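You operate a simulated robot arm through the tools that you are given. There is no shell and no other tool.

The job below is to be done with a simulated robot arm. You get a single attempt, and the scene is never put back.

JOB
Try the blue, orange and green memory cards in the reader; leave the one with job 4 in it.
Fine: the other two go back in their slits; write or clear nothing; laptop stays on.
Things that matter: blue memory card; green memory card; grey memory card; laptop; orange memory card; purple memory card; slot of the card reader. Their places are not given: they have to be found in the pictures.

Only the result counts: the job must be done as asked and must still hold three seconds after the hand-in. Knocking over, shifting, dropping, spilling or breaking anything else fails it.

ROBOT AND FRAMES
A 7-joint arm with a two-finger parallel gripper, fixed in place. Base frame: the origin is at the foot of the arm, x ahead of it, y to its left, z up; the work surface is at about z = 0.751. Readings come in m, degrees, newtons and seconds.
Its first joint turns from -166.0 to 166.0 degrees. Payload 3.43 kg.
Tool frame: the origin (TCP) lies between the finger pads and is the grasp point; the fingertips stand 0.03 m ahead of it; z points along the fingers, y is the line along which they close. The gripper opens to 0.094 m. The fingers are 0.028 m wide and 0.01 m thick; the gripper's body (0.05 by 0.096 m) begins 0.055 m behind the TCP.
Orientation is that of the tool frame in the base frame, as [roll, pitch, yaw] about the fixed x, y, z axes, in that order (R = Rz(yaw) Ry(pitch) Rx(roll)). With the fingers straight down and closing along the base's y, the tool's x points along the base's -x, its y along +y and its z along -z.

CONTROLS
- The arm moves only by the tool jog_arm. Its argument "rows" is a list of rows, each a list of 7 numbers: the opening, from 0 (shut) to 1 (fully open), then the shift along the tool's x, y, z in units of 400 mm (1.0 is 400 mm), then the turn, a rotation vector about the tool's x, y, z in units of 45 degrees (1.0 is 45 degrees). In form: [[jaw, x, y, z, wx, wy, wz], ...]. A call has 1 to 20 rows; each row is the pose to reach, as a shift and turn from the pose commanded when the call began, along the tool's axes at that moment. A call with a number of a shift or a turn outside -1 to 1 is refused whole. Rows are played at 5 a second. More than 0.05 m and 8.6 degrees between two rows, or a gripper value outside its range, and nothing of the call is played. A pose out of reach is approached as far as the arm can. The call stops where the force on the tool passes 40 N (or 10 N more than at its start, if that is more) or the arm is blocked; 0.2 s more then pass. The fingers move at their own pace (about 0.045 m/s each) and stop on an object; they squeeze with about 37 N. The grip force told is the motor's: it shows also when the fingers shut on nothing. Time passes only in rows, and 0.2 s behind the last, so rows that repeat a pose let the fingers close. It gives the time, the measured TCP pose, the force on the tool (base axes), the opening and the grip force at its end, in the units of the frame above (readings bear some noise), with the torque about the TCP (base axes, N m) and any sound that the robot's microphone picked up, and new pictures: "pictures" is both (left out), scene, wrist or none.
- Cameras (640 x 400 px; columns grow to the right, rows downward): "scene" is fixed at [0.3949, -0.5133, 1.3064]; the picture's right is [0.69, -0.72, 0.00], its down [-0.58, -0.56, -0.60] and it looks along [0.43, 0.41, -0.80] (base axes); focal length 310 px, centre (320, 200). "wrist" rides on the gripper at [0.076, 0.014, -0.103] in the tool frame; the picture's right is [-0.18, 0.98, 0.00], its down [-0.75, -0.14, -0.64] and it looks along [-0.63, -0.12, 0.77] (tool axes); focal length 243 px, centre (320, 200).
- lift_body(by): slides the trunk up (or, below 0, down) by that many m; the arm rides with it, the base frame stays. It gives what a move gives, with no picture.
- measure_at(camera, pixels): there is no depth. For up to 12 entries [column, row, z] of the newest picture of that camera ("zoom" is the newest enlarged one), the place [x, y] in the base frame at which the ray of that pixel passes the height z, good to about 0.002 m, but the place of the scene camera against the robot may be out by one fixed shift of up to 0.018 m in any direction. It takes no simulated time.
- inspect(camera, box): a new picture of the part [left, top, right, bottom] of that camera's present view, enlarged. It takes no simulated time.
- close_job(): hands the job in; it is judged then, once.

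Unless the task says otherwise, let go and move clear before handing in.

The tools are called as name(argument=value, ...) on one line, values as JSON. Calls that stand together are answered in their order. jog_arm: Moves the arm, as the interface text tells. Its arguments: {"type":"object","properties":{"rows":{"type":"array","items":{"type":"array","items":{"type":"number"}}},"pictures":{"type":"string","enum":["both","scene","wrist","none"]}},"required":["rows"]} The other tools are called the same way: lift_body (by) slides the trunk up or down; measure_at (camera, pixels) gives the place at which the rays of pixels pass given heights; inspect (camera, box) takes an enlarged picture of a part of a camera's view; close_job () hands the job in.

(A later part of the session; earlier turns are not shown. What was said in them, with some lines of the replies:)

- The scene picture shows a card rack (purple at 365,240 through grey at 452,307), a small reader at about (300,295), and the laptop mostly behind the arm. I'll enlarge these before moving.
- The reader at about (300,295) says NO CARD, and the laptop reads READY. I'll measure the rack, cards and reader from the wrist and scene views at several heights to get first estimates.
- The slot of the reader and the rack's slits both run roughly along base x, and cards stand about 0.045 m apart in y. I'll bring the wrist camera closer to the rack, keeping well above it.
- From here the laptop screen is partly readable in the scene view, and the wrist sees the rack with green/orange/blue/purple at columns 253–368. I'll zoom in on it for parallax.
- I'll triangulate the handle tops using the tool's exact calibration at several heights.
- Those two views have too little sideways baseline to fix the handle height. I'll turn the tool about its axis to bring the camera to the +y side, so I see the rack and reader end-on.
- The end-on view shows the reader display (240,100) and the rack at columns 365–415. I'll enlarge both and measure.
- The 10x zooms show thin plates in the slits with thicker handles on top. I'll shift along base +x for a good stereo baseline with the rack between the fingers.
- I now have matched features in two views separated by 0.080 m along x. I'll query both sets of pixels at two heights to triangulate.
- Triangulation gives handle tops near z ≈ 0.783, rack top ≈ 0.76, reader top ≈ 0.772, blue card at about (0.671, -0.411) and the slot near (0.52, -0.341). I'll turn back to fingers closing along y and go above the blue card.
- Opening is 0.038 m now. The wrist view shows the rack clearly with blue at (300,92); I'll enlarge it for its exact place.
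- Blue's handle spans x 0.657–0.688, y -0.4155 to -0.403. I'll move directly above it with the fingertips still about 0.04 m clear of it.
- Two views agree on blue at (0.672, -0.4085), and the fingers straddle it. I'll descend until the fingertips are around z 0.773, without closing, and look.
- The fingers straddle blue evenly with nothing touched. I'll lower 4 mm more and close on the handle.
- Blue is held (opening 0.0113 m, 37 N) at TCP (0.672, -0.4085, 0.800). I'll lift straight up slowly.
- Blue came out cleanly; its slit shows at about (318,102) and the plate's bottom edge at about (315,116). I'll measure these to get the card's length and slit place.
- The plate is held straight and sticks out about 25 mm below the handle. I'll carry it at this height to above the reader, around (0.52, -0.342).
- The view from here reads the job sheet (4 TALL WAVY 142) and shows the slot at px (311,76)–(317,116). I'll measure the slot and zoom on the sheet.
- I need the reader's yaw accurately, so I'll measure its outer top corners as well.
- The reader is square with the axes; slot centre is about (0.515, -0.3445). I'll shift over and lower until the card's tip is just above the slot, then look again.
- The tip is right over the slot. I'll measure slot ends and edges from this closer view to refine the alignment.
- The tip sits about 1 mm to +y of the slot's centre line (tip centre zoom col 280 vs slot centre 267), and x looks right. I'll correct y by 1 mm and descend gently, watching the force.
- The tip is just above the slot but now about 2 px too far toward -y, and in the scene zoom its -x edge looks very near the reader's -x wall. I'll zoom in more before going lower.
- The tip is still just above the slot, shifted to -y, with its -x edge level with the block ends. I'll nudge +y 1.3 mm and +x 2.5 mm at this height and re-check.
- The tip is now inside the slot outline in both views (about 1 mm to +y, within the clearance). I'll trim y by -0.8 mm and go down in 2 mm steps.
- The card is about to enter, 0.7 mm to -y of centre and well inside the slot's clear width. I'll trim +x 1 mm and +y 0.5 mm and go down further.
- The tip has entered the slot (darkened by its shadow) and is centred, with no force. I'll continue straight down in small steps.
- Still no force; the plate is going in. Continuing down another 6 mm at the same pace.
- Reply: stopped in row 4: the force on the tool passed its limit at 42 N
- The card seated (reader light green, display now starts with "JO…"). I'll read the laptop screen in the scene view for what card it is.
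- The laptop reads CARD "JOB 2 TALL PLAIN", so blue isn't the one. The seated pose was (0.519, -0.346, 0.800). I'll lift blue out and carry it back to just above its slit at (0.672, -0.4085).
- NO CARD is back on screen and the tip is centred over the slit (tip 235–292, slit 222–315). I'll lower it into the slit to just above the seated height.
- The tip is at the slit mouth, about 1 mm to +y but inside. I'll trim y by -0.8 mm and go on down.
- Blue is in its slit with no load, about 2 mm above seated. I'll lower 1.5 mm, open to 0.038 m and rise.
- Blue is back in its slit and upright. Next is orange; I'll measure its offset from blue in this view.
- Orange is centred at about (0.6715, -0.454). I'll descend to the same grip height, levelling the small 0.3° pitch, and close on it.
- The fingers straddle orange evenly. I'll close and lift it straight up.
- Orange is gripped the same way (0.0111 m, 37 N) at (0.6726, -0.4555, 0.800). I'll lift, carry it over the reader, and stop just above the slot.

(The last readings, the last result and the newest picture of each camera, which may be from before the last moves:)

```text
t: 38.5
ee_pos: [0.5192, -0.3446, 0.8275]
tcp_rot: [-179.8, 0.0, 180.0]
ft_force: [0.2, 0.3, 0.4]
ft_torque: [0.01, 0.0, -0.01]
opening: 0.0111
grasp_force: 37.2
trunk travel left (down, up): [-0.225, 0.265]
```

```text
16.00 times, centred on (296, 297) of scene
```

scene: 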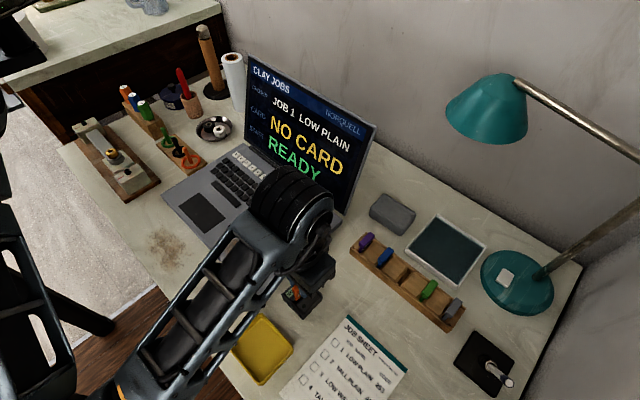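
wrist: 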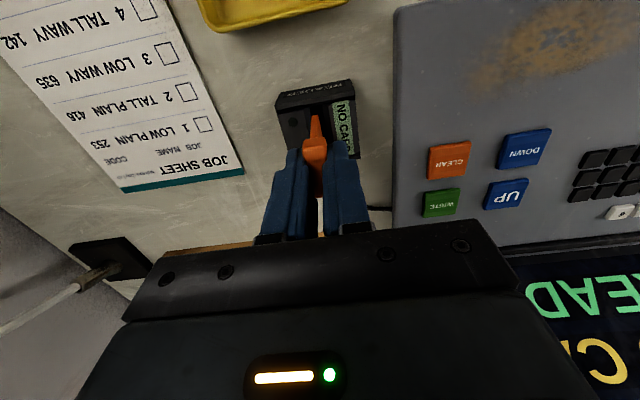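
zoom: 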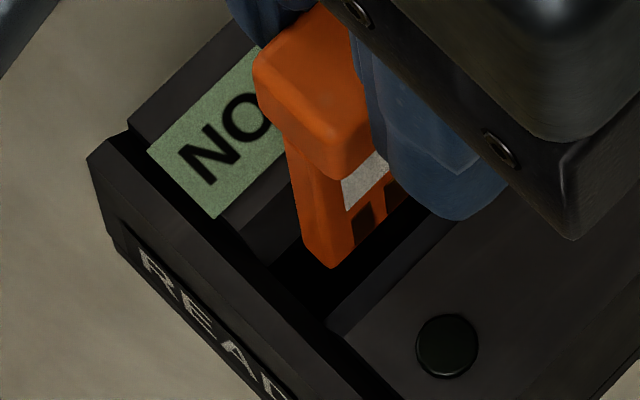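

NO CARD still shows; the orange tip is over the slot, about 0.9 mm to -y. I'll trim y and lower it partway in.

jog_arm(rows=[[0, 0, 0.002, 0.003, 0, 0, 0], [0, 0, 0.002, 0.009, 0, 0, 0], [0, 0, 0.002, 0.015, 0, 0, 0], [0, 0, 0.002, 0.021, 0, 0, 0], [0, 0, 0.002, 0.027, 0, 0, 0], [0, 0, 0.002, 0.033, 0, 0, 0], [0, 0, 0.002, 0.039, 0, 0, 0], [0, 0, 0.002, 0.039, 0, 0, 0]], pictures="wrist")

inspect(camera="wrist", box=[290, 90, 354, 140])

inspect(camera="scene", box=[280, 285, 312, 309])

```text
t: 40.3
ee_pos: [0.5198, -0.3458, 0.8111]
tcp_rot: [-179.7, -0.1, -180.0]
ft_force: [0.8, -0.5, -0.3]
ft_torque: [0.0, 0.01, -0.02]
opening: 0.011
grasp_force: 37.2
trunk travel left (down, up): [-0.225, 0.265]
```

wrist: 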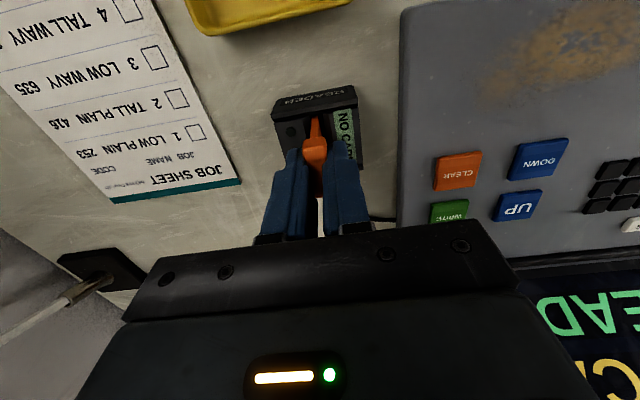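

```text
8.00 times, centred on (322, 115) of wrist
```

zoom: 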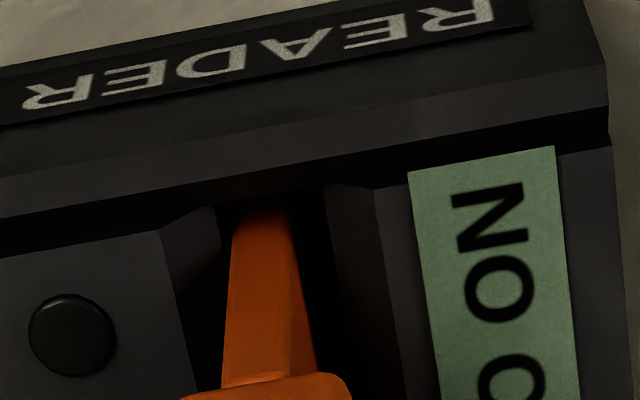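

```text
16.00 times, centred on (296, 297) of scene
```

zoom: 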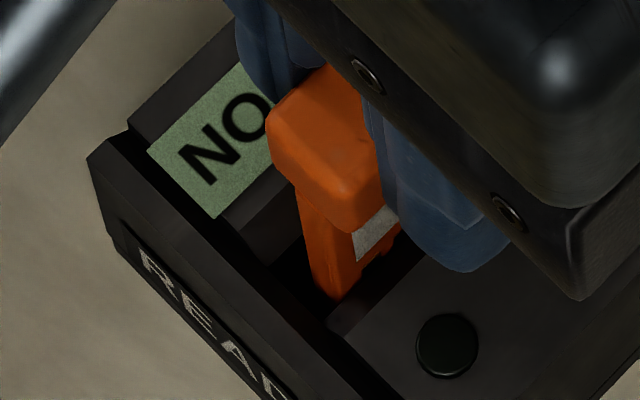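

Orange is entering the slot. I'll trim +y slightly and lower toward the seated height.

jog_arm(rows=[[0, 0, 0.002, 0.005, 0, 0, 0], [0, 0, 0.002, 0.01, 0, 0, 0], [0, 0, 0.002, 0.015, 0, 0, 0], [0, 0, 0.002, 0.02, 0, 0, 0], [0, 0, 0.002, 0.024, 0, 0, 0], [0, 0, 0.002, 0.027, 0, 0, 0], [0, 0, 0.002, 0.027, 0, 0, 0]])

inspect(camera="scene", box=[230, 40, 400, 220])

inspect(camera="scene", box=[280, 285, 312, 309])

```text
t: 41.9
ee_pos: [0.5186, -0.3449, 0.8016]
tcp_rot: [-179.9, 0.0, 180.0]
ft_force: [-0.2, 0.8, 0.1]
ft_torque: [0.02, 0.0, 0.0]
opening: 0.011
grasp_force: 37.1
trunk travel left (down, up): [-0.225, 0.265]
```

scene: 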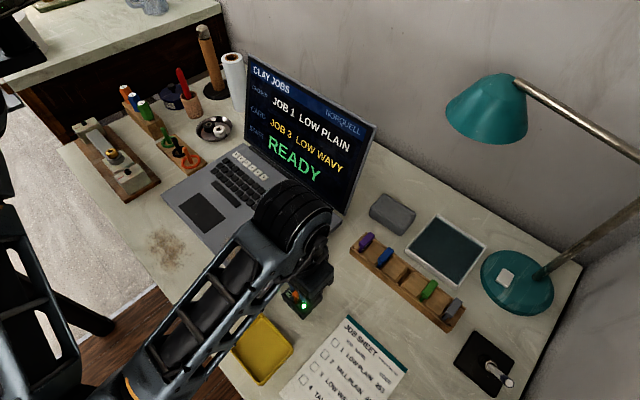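
wrist: 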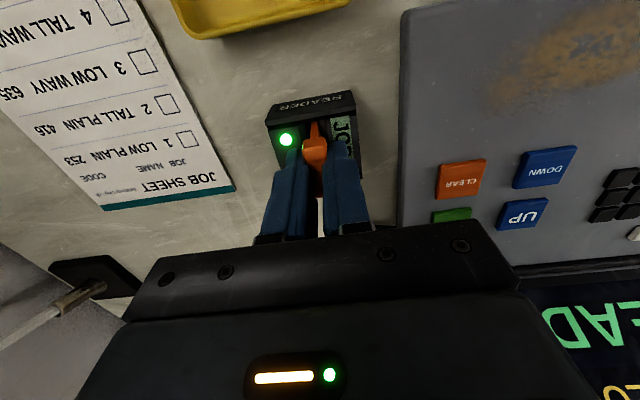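

```text
2.22 times, centred on (315, 130) of scene
```

zoom: 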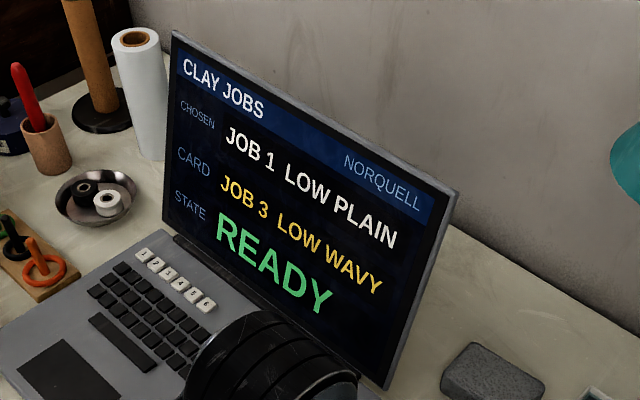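

```text
16.00 times, centred on (296, 297) of scene
```

zoom: 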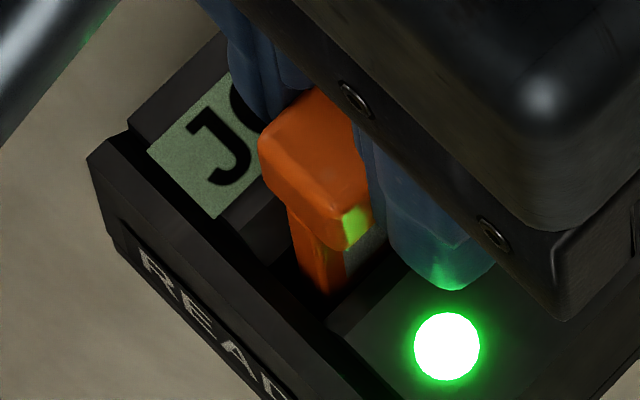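

Orange holds JOB 3 LOW WAVY, so it isn't the one either. I'll carry orange back to above its slit at about (0.6725, -0.455).

jog_arm(rows=[[0, 0, 0, -0.015, 0, 0, 0], [0, 0, 0, -0.03, 0, 0, 0], [0, 0, 0, -0.06, 0, 0, 0], [0, 0, 0, -0.12, 0, 0, 0], [0, 0, 0, -0.2, 0, 0, 0], [0, 0, 0, -0.25, 0, 0, 0], [0, -0.05, -0.036, -0.25, 0, 0, 0], [0, -0.14, -0.1, -0.25, 0, 0, 0], [0, -0.23, -0.165, -0.25, 0, 0, 0], [0, -0.32, -0.229, -0.25, 0, 0, 0], [0, -0.37, -0.265, -0.25, 0, 0, 0], [0, -0.384, -0.2745, -0.25, 0, 0, 0], [0, -0.384, -0.2745, -0.2, 0, 0, 0], [0, -0.384, -0.2745, -0.14, 0, 0, 0], [0, -0.384, -0.2745, -0.09, 0, 0, 0], [0, -0.384, -0.2745, -0.066, 0, 0, 0], [0, -0.384, -0.2745, -0.066, 0, 0, 0]])

inspect(camera="wrist", box=[290, 90, 354, 140])

inspect(camera="scene", box=[350, 220, 450, 300])

```text
t: 45.5
ee_pos: [0.6752, -0.455, 0.8283]
tcp_rot: [-179.9, 0.1, -179.9]
ft_force: [-0.3, -0.3, 0.4]
ft_torque: [-0.01, -0.02, 0.0]
opening: 0.011
grasp_force: 36.7
trunk travel left (down, up): [-0.225, 0.265]
```

scene: 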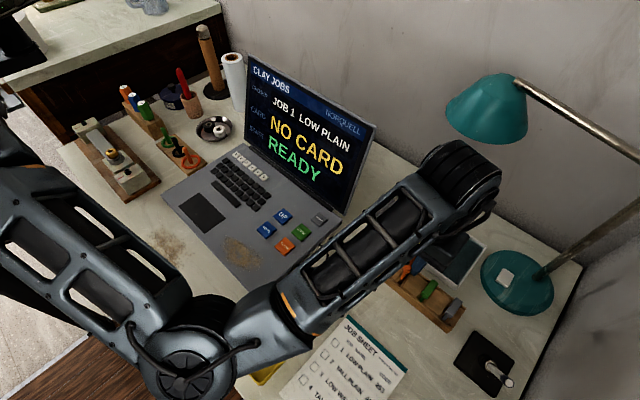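
wrist: 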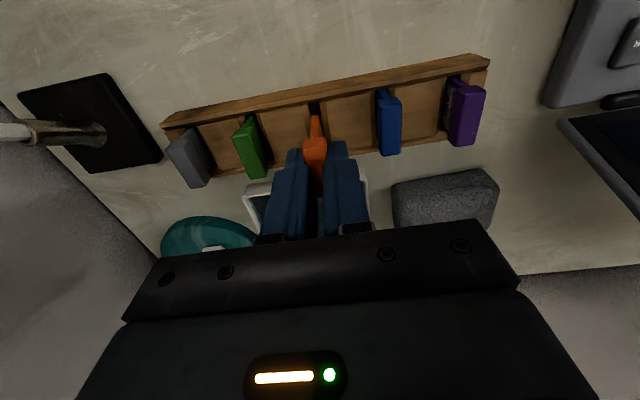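

```text
8.00 times, centred on (322, 115) of wrist
```

zoom: 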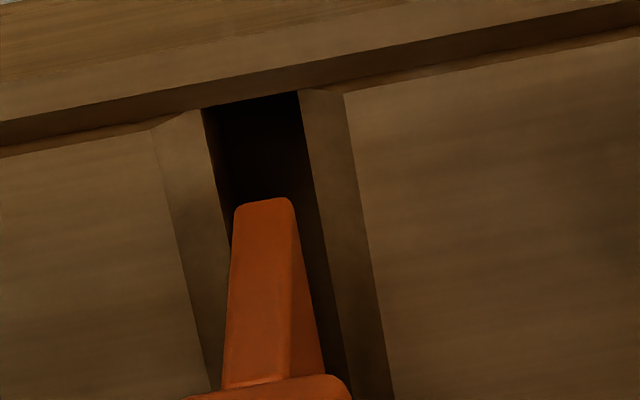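

```text
5.00 times, centred on (400, 260) of scene
```

zoom: 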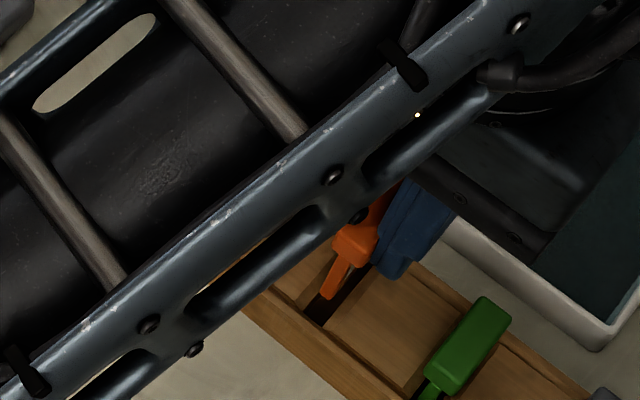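

Orange's tip is centred over its slit, but x sits about 2.5 mm too far out compared with the pick pose. I'll correct x by -2.5 mm, then lower.

jog_arm(rows=[[0, 0.003, -0.001, 0, 0, 0, 0], [0, 0.006, -0.001, 0, 0, 0, 0], [0, 0.006, -0.001, 0.008, 0, 0, 0], [0, 0.006, -0.001, 0.016, 0, 0, 0], [0, 0.006, -0.001, 0.024, 0, 0, 0], [0, 0.006, -0.001, 0.032, 0, 0, 0], [0, 0.006, -0.001, 0.032, 0, 0, 0]], pictures="wrist")

inspect(camera="wrist", box=[290, 100, 354, 150])

```text
t: 47.1
ee_pos: [0.6704, -0.4548, 0.8147]
tcp_rot: [-179.8, 0.0, -179.9]
ft_force: [0.2, 0.0, 0.0]
ft_torque: [-0.02, 0.01, 0.01]
opening: 0.0111
grasp_force: 36.9
trunk travel left (down, up): [-0.225, 0.265]
```

wrist: 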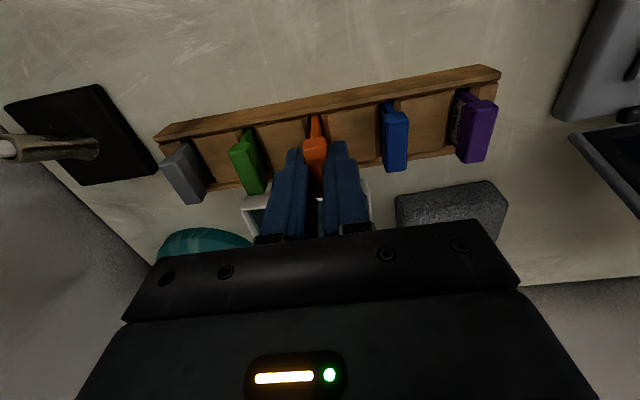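

```text
8.00 times, centred on (322, 125) of wrist
```

zoom: 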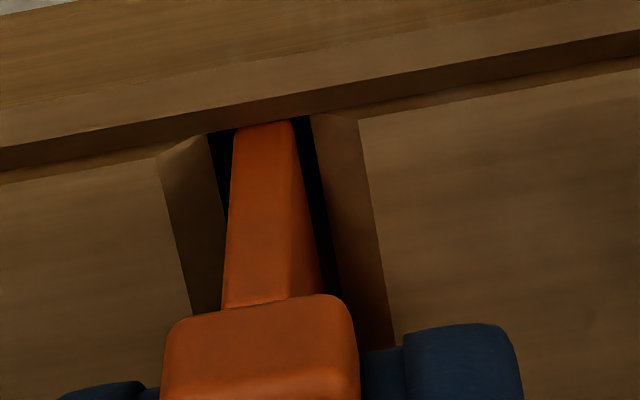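

Centred in y now, and just slightly close to the front rail. I'll trim +x by 1.2 mm and lower to just above seated.

jog_arm(rows=[[0, -0.003, -0.0005, 0, 0, 0, 0], [0, -0.003, -0.0005, 0.006, 0, 0, 0], [0, -0.003, -0.0005, 0.012, 0, 0, 0], [0, -0.003, -0.0005, 0.018, 0, 0, 0], [0, -0.003, -0.0005, 0.024, 0, 0, 0], [0, -0.003, -0.0005, 0.03, 0, 0, 0], [0, -0.003, -0.0005, 0.03, 0, 0, 0]], pictures="wrist")

inspect(camera="wrist", box=[290, 100, 354, 150])

```text
t: 48.7
ee_pos: [0.6713, -0.4531, 0.8044]
tcp_rot: [-179.9, 0.0, 179.9]
ft_force: [0.5, -0.4, 1.0]
ft_torque: [-0.04, -0.01, -0.01]
opening: 0.011
grasp_force: 36.9
trunk travel left (down, up): [-0.225, 0.265]
```

wrist: 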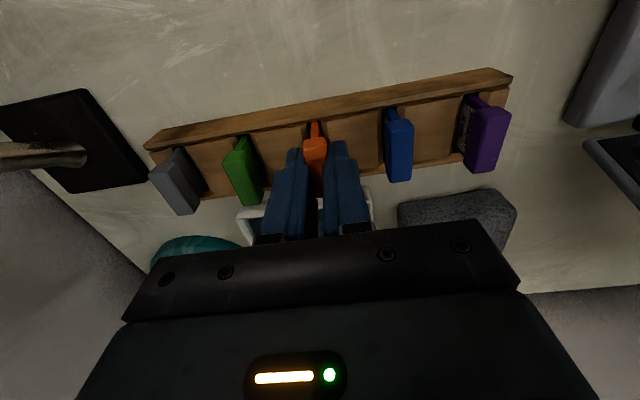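

```text
8.00 times, centred on (322, 125) of wrist
```

zoom: 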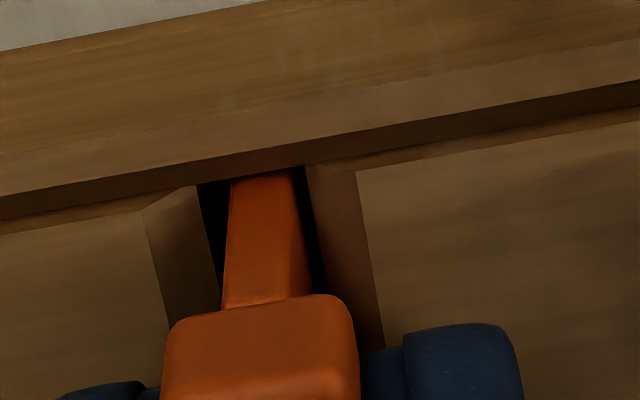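

Orange is well inside its slit. I'll lower 3 mm more, open and rise.

jog_arm(rows=[[0, 0, -0.001, 0.004, 0, 0, 0], [0, 0, -0.001, 0.0075, 0, 0, 0], [0, 0, -0.001, 0.0075, 0, 0, 0], [0.2, 0, -0.001, 0.0075, 0, 0, 0], [0.4, 0, -0.001, 0.0075, 0, 0, 0], [0.4, 0, -0.001, 0.0075, 0, 0, 0], [0.4, 0, -0.001, 0.0075, 0, 0, 0], [0.4, 0, -0.001, -0.03, 0, 0, 0], [0.4, 0, -0.001, -0.07, 0, 0, 0], [0.4, 0, -0.001, -0.125, 0, 0, 0], [0.4, 0, -0.001, -0.125, 0, 0, 0]])

inspect(camera="wrist", box=[160, 40, 480, 240])

```text
t: 51.1
ee_pos: [0.6739, -0.4562, 0.8552]
tcp_rot: [180.0, -0.1, 179.9]
ft_force: [0.1, 0.8, -0.1]
ft_torque: [-0.02, 0.01, -0.03]
opening: 0.0376
grasp_force: 0.0
trunk travel left (down, up): [-0.225, 0.265]
```

scene: 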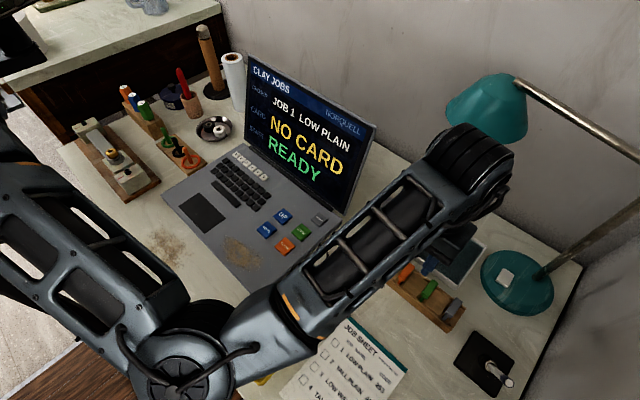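
wrist: 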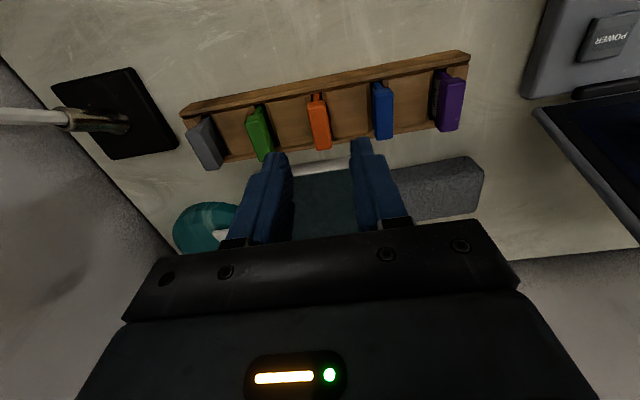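

```text
2.00 times, centred on (320, 140) of wrist
```

zoom: 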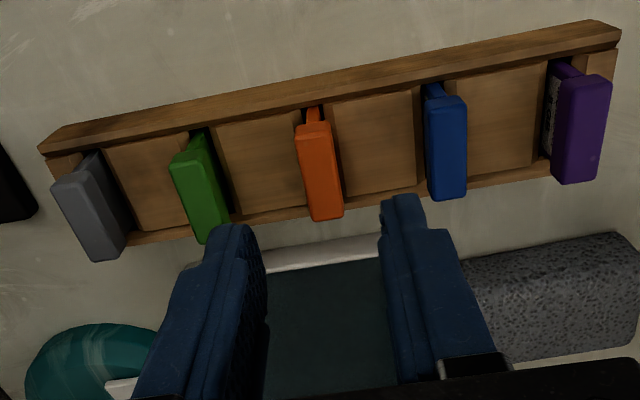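

Orange is back in its slit. Now over to green, about 45 mm further in -y.

jog_arm(rows=[[0.4, 0.001, -0.04, 0, 0, 0, 0], [0.4, 0.002, -0.08, 0, 0, 0, 0], [0.4, 0.002, -0.111, 0, 0, 0, 0], [0.4, 0.002, -0.111, 0, 0, 0, 0]])

inspect(camera="wrist", box=[240, 90, 400, 190])

```text
t: 52.1
ee_pos: [0.6724, -0.4993, 0.8536]
tcp_rot: [-179.9, 0.1, -179.9]
ft_force: [0.2, -0.2, -0.1]
ft_torque: [0.01, -0.02, -0.02]
opening: 0.0375
grasp_force: 0.0
trunk travel left (down, up): [-0.225, 0.265]
```

scene: 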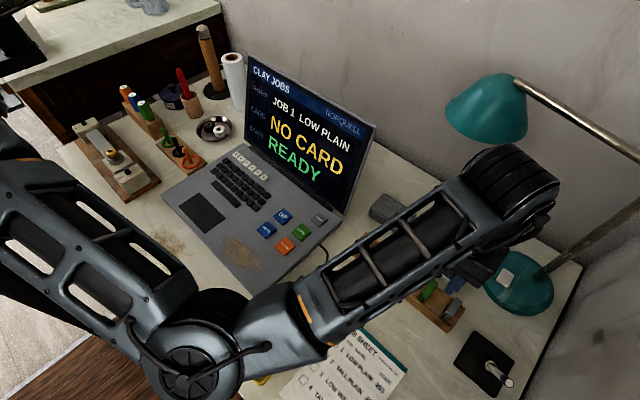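
wrist: 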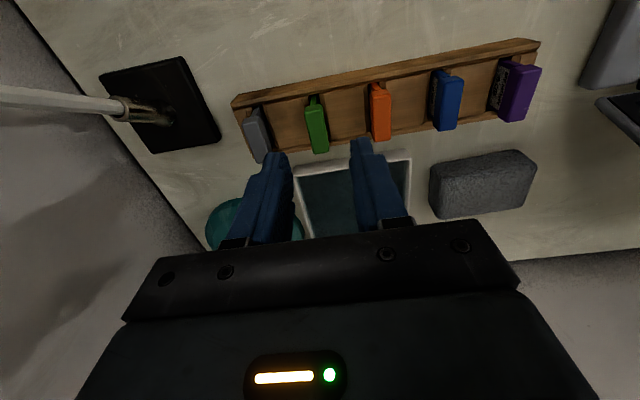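

```text
4.00 times, centred on (320, 140) of wrist
```

zoom: 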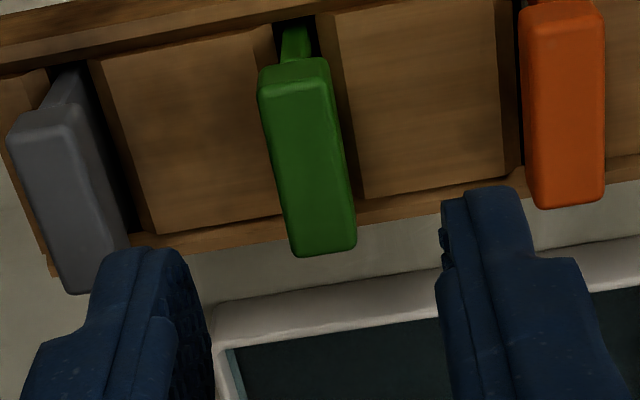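

Green's handle centre is at px (317.4,132.5), about 1 mm to -y of the tool. I'll trim that and descend to the grip height.

jog_arm(rows=[[0.4, 0, -0.003, 0.04, 0, 0, 0], [0.4, 0, -0.003, 0.08, 0, 0, 0], [0.4, 0, -0.003, 0.11, 0, 0, 0], [0.4, 0, -0.003, 0.126, 0, 0, 0], [0.4, 0, -0.003, 0.134, 0, 0, 0], [0.4, 0, -0.003, 0.134, 0, 0, 0]])

inspect(camera="wrist", box=[240, 130, 400, 230])

```text
t: 53.5
ee_pos: [0.6709, -0.4999, 0.801]
tcp_rot: [-179.9, -0.1, 180.0]
ft_force: [-0.2, -0.2, -0.2]
ft_torque: [0.0, 0.05, 0.01]
opening: 0.0376
grasp_force: 0.1
trunk travel left (down, up): [-0.225, 0.265]
```

scene: 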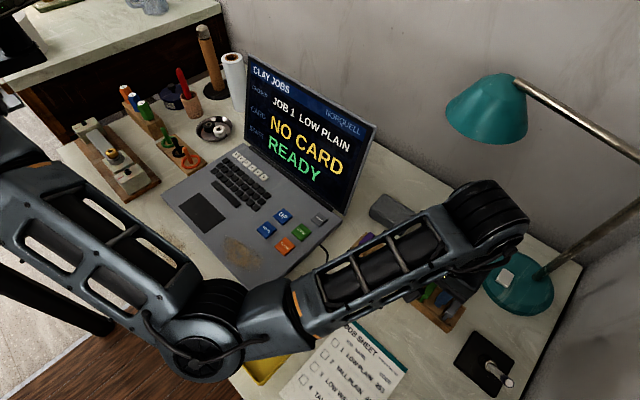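
wrist: 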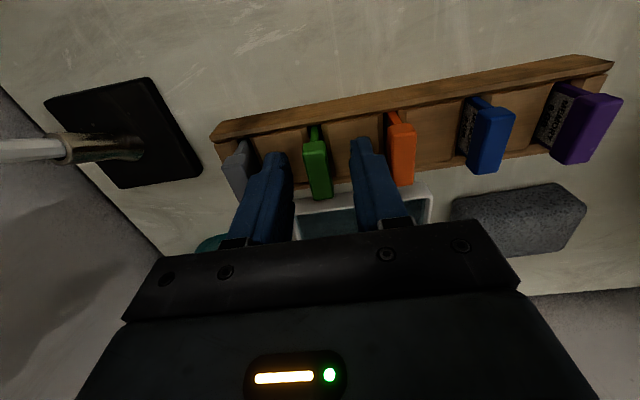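

```text
4.00 times, centred on (320, 180) of wrist
```

zoom: 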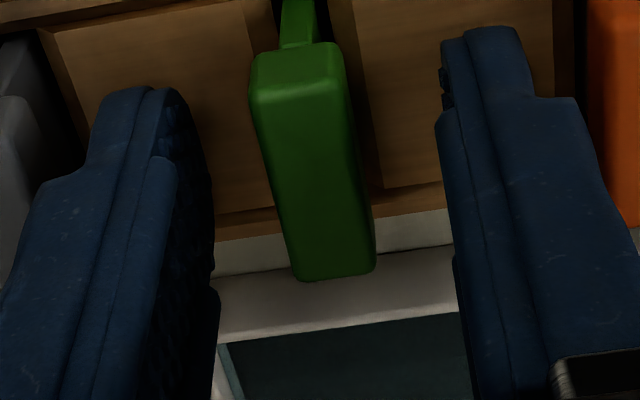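

Green is straddled evenly. I'll close on it.

jog_arm(rows=[[0.4, -0.003, 0, 0.001, 0, 0, 0], [0.2, -0.003, 0, 0.001, 0, 0, 0], [0, -0.003, 0, 0.001, 0, 0, 0], [0, -0.003, 0, 0.001, 0, 0, 0], [0, -0.003, 0, 0.001, 0, 0, 0]], pictures="wrist")

inspect(camera="wrist", box=[240, 130, 400, 230])

```text
t: 54.7
ee_pos: [0.6728, -0.5013, 0.7996]
tcp_rot: [-179.9, 0.0, -179.9]
ft_force: [0.0, -0.1, -0.1]
ft_torque: [0.01, 0.02, 0.01]
opening: 0.0112
grasp_force: 36.7
trunk travel left (down, up): [-0.225, 0.265]
```

wrist: 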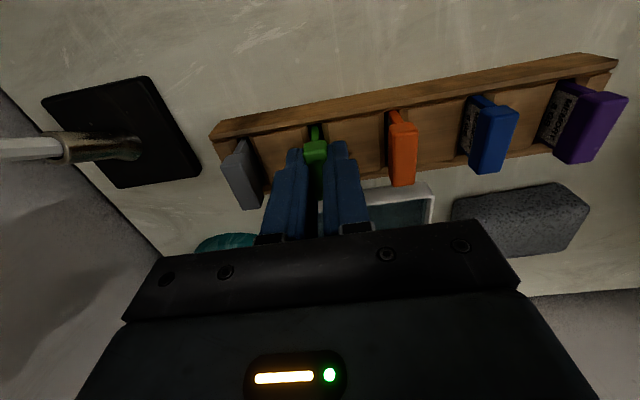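

```text
4.00 times, centred on (320, 180) of wrist
```

zoom: 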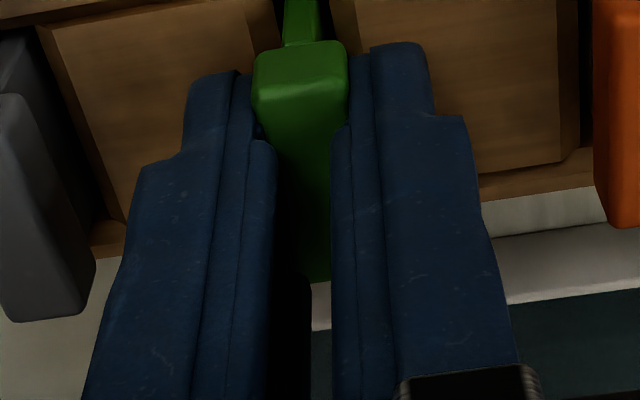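

Green is held. The arm's wrist is near the lamp in the scene view, so I'll lift only modestly, pull toward -x first, and then carry it to above the reader.

jog_arm(rows=[[0, 0, 0, -0.015, 0, 0, 0], [0, 0, 0, -0.03, 0, 0, 0], [0, 0, 0, -0.06, 0, 0, 0], [0, 0, 0, -0.1, 0, 0, 0], [0, 0, 0, -0.145, 0, 0, 0], [0, 0.05, 0, -0.155, 0, 0, 0], [0, 0.14, 0.02, -0.18, 0, 0, 0], [0, 0.22, 0.09, -0.21, 0, 0, 0], [0, 0.29, 0.17, -0.235, 0, 0, 0], [0, 0.35, 0.27, -0.25, 0, 0, 0], [0, 0.38, 0.36, -0.25, 0, 0, 0], [0, 0.3835, 0.3875, -0.25, 0, 0, 0], [0, 0.3835, 0.3875, -0.2, 0, 0, 0], [0, 0.3835, 0.3875, -0.14, 0, 0, 0], [0, 0.3835, 0.3875, -0.09, 0, 0, 0], [0, 0.3835, 0.3875, -0.068, 0, 0, 0], [0, 0.3835, 0.3875, -0.068, 0, 0, 0]])

inspect(camera="wrist", box=[290, 90, 354, 140])

inspect(camera="scene", box=[280, 285, 312, 309])

```text
t: 58.3
ee_pos: [0.5193, -0.3451, 0.8253]
tcp_rot: [-180.0, 0.0, -180.0]
ft_force: [0.6, 0.8, 0.0]
ft_torque: [0.03, -0.02, 0.0]
opening: 0.0113
grasp_force: 36.6
trunk travel left (down, up): [-0.225, 0.265]
```

scene: 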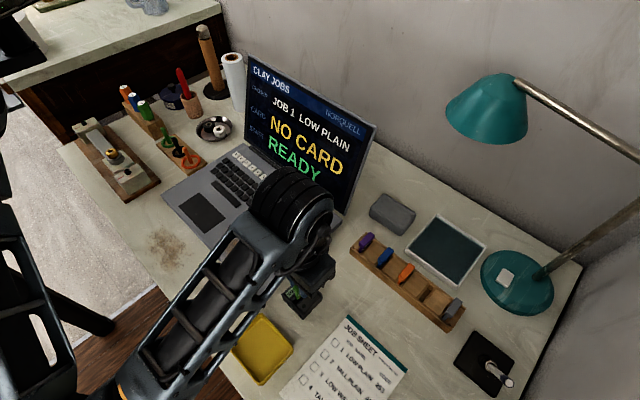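
wrist: 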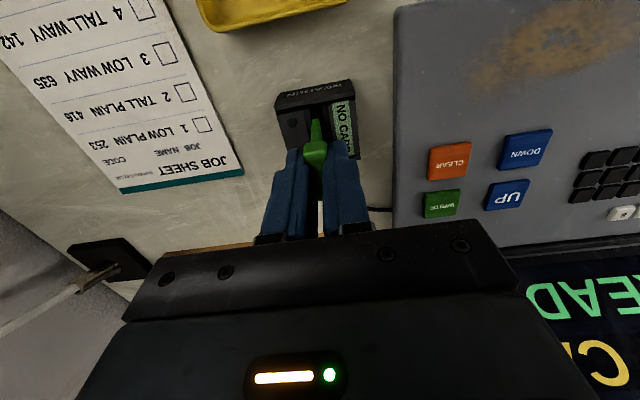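

```text
8.00 times, centred on (322, 115) of wrist
```

zoom: 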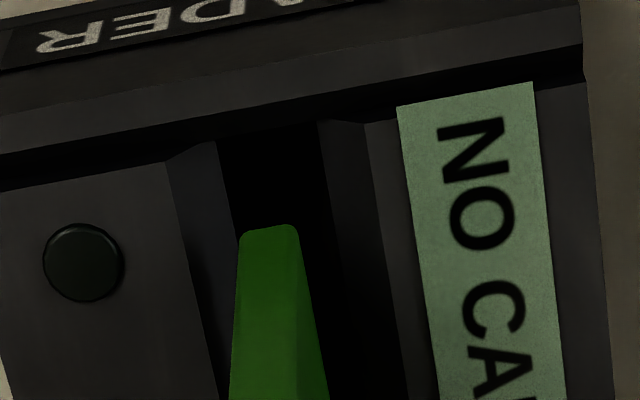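

```text
16.00 times, centred on (296, 297) of scene
```

zoom: 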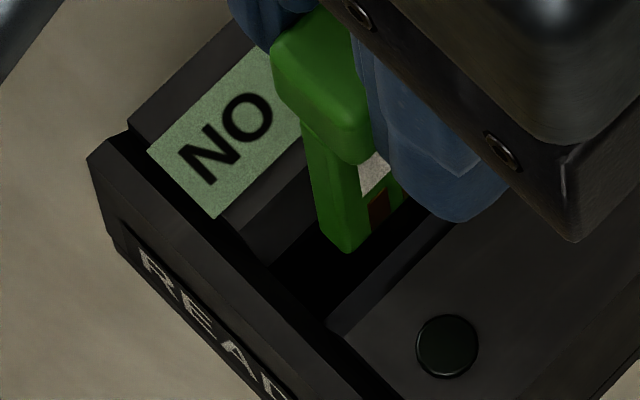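

Green's tip is over the slot but about 2 mm farther in +x than the others were, and 0.8 mm to -y. I'll trim both and lower partway.

jog_arm(rows=[[0, 0.0045, 0.002, 0, 0, 0, 0], [0, 0.0045, 0.002, 0.007, 0, 0, 0], [0, 0.0045, 0.002, 0.014, 0, 0, 0], [0, 0.0045, 0.002, 0.021, 0, 0, 0], [0, 0.0045, 0.002, 0.028, 0, 0, 0], [0, 0.0045, 0.002, 0.036, 0, 0, 0], [0, 0.0045, 0.002, 0.036, 0, 0, 0]], pictures="wrist")

inspect(camera="wrist", box=[290, 90, 354, 140])

inspect(camera="scene", box=[280, 285, 312, 309])

```text
t: 59.9
ee_pos: [0.5169, -0.3454, 0.8124]
tcp_rot: [-179.9, -0.1, -179.9]
ft_force: [0.0, -0.4, 0.4]
ft_torque: [-0.01, 0.0, 0.02]
opening: 0.011
grasp_force: 37.5
trunk travel left (down, up): [-0.225, 0.265]
```

wrist: 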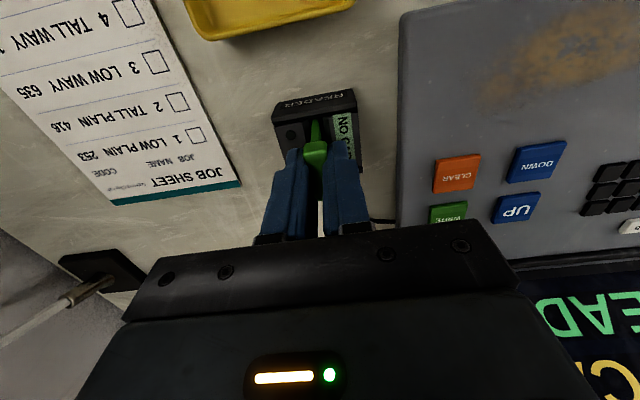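

```text
8.00 times, centred on (322, 115) of wrist
```

zoom: 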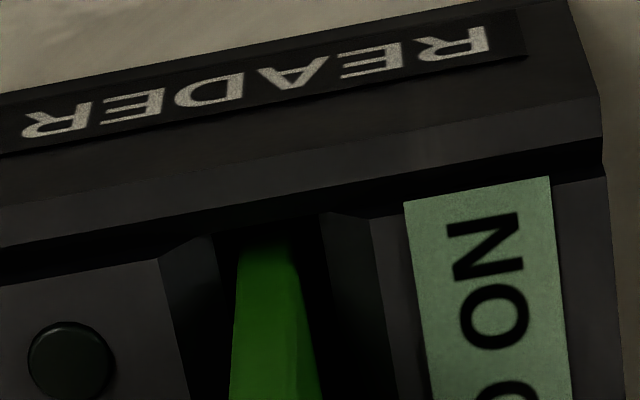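

```text
16.00 times, centred on (296, 297) of scene
```

zoom: 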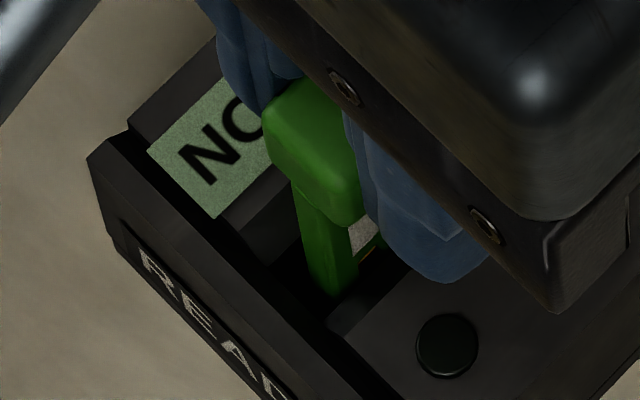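

Green is in the slot mouth and centred (tip col 268 vs slot about 270), matching the earlier insertions. I'll lower it to the seated height.

jog_arm(rows=[[0, 0, 0, 0.005, 0, 0, 0], [0, 0, 0, 0.01, 0, 0, 0], [0, 0, 0, 0.015, 0, 0, 0], [0, 0, 0, 0.02, 0, 0, 0], [0, 0, 0, 0.025, 0, 0, 0], [0, 0, 0, 0.0285, 0, 0, 0], [0, 0, 0, 0.0285, 0, 0, 0]])

inspect(camera="scene", box=[230, 40, 400, 220])

inspect(camera="scene", box=[280, 285, 312, 309])

```text
t: 61.5
ee_pos: [0.5164, -0.3455, 0.8002]
tcp_rot: [-179.9, 0.0, 180.0]
ft_force: [-0.2, -0.1, -0.4]
ft_torque: [0.01, -0.02, 0.01]
opening: 0.0111
grasp_force: 37.2
trunk travel left (down, up): [-0.225, 0.265]
```

scene: 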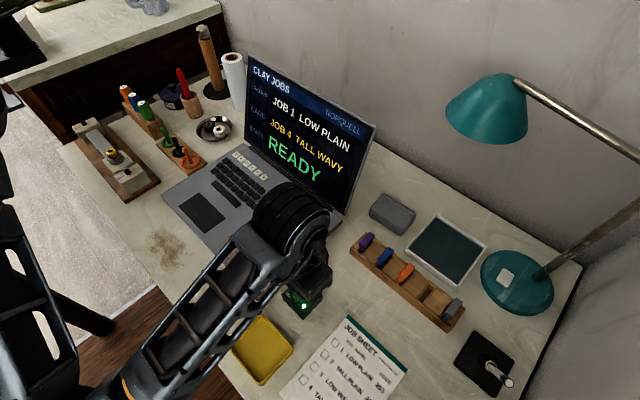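
wrist: 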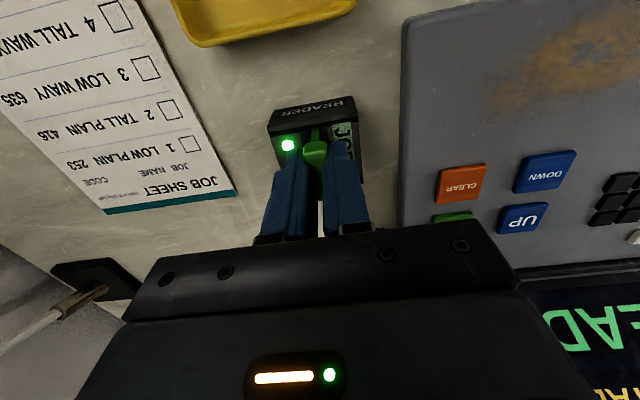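

```text
2.22 times, centred on (315, 130) of scene
```

zoom: 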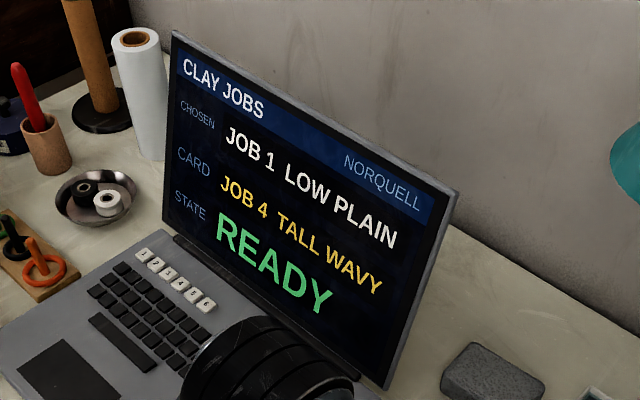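

```text
16.00 times, centred on (296, 297) of scene
```

zoom: 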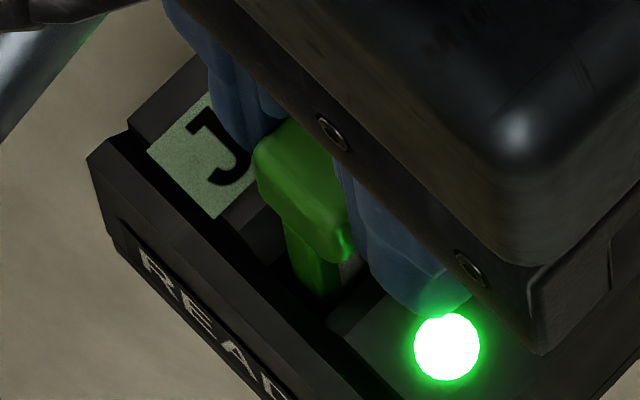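

Green shows JOB 4 TALL WAVY, which is the wanted card. I'll press it down 1 mm more, let go and rise straight up.

jog_arm(rows=[[0, 0, 0, 0.0025, 0, 0, 0], [0, 0, 0, 0.0025, 0, 0, 0], [0.15, 0, 0, 0.0025, 0, 0, 0], [0.3, 0, 0, 0.0025, 0, 0, 0], [0.35, 0, 0, 0.0025, 0, 0, 0], [0.35, 0, 0, 0.0025, 0, 0, 0], [0.35, 0, 0, -0.03, 0, 0, 0], [0.35, 0, 0, -0.08, 0, 0, 0], [0.35, 0, 0, -0.16, 0, 0, 0], [0.35, 0, 0, -0.25, 0, 0, 0], [0.35, 0, 0, -0.35, 0, 0, 0], [0.35, 0, 0, -0.35, 0, 0, 0]])

inspect(camera="scene", box=[230, 40, 400, 220])

inspect(camera="scene", box=[270, 270, 340, 320])

inspect(camera="scene", box=[340, 220, 480, 340])

inspect(camera="wrist", box=[260, 30, 380, 105])

```text
t: 64.1
ee_pos: [0.5184, -0.3426, 0.9408]
tcp_rot: [-179.9, 0.1, 180.0]
ft_force: [-0.6, -0.5, 0.1]
ft_torque: [-0.02, 0.0, -0.01]
opening: 0.0331
grasp_force: 0.0
trunk travel left (down, up): [-0.225, 0.265]
```

scene: 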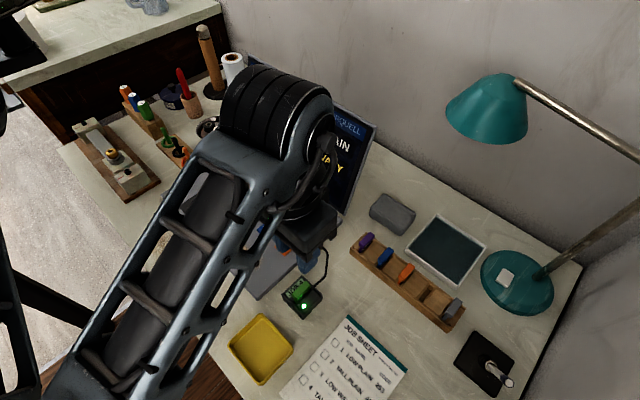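
wrist: 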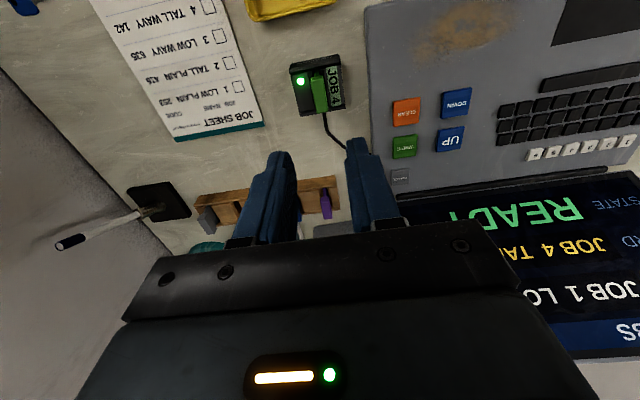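

```text
2.22 times, centred on (315, 130) of scene
```

zoom: 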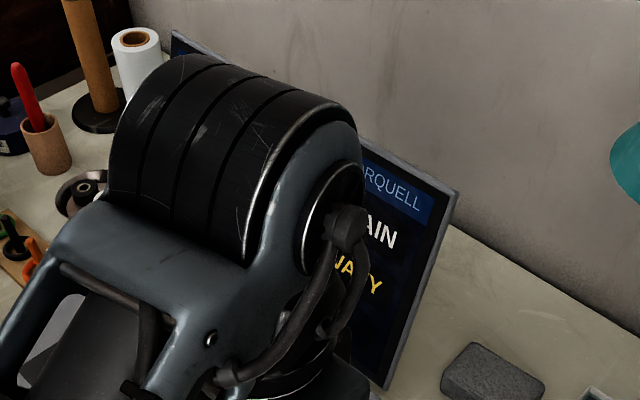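

```text
8.00 times, centred on (305, 295) of scene
```

zoom: 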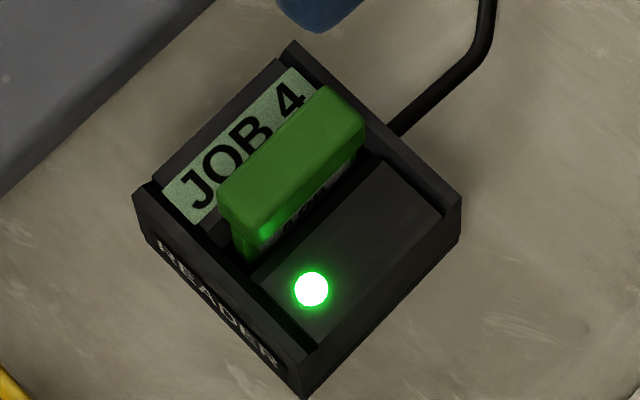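

```text
3.33 times, centred on (410, 280) of scene
```

zoom: 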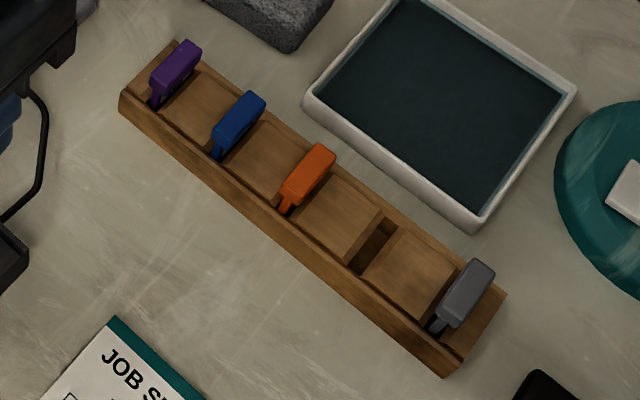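

```text
5.33 times, centred on (320, 68) of wrist
```

zoom: 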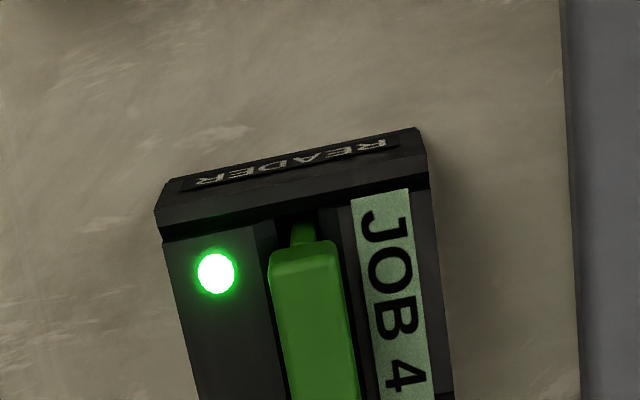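

The reader display reads JOB 4 with its light green and green seated. Blue and orange are back in their slits, the rack is unmoved and the laptop is still on READY. The gripper is clear, so I'm handing in.

close_job()

```text
The job is handed in.
```

The green card holds job 4 (TALL WAVY). It is seated in the reader, with the display reading JOB 4 and the light green.

| Card | What the laptop showed | Where it is now |
|---|---|---|
| Blue | JOB 2 TALL PLAIN | Back in its own slit |
| Orange | JOB 3 LOW WAVY | Back in its own slit |
| Green | JOB 4 TALL WAVY | In the reader |

Nothing was written or cleared, and the laptop stayed on, showing READY. In the last pictures the rack stood where it was at the start and nothing had been knocked over. When blue first seated in the reader, the push reached the 40 N stop (42 N), but the reader read blue and later both other cards normally.

The gripper was open and clear above the reader when I handed the job in.
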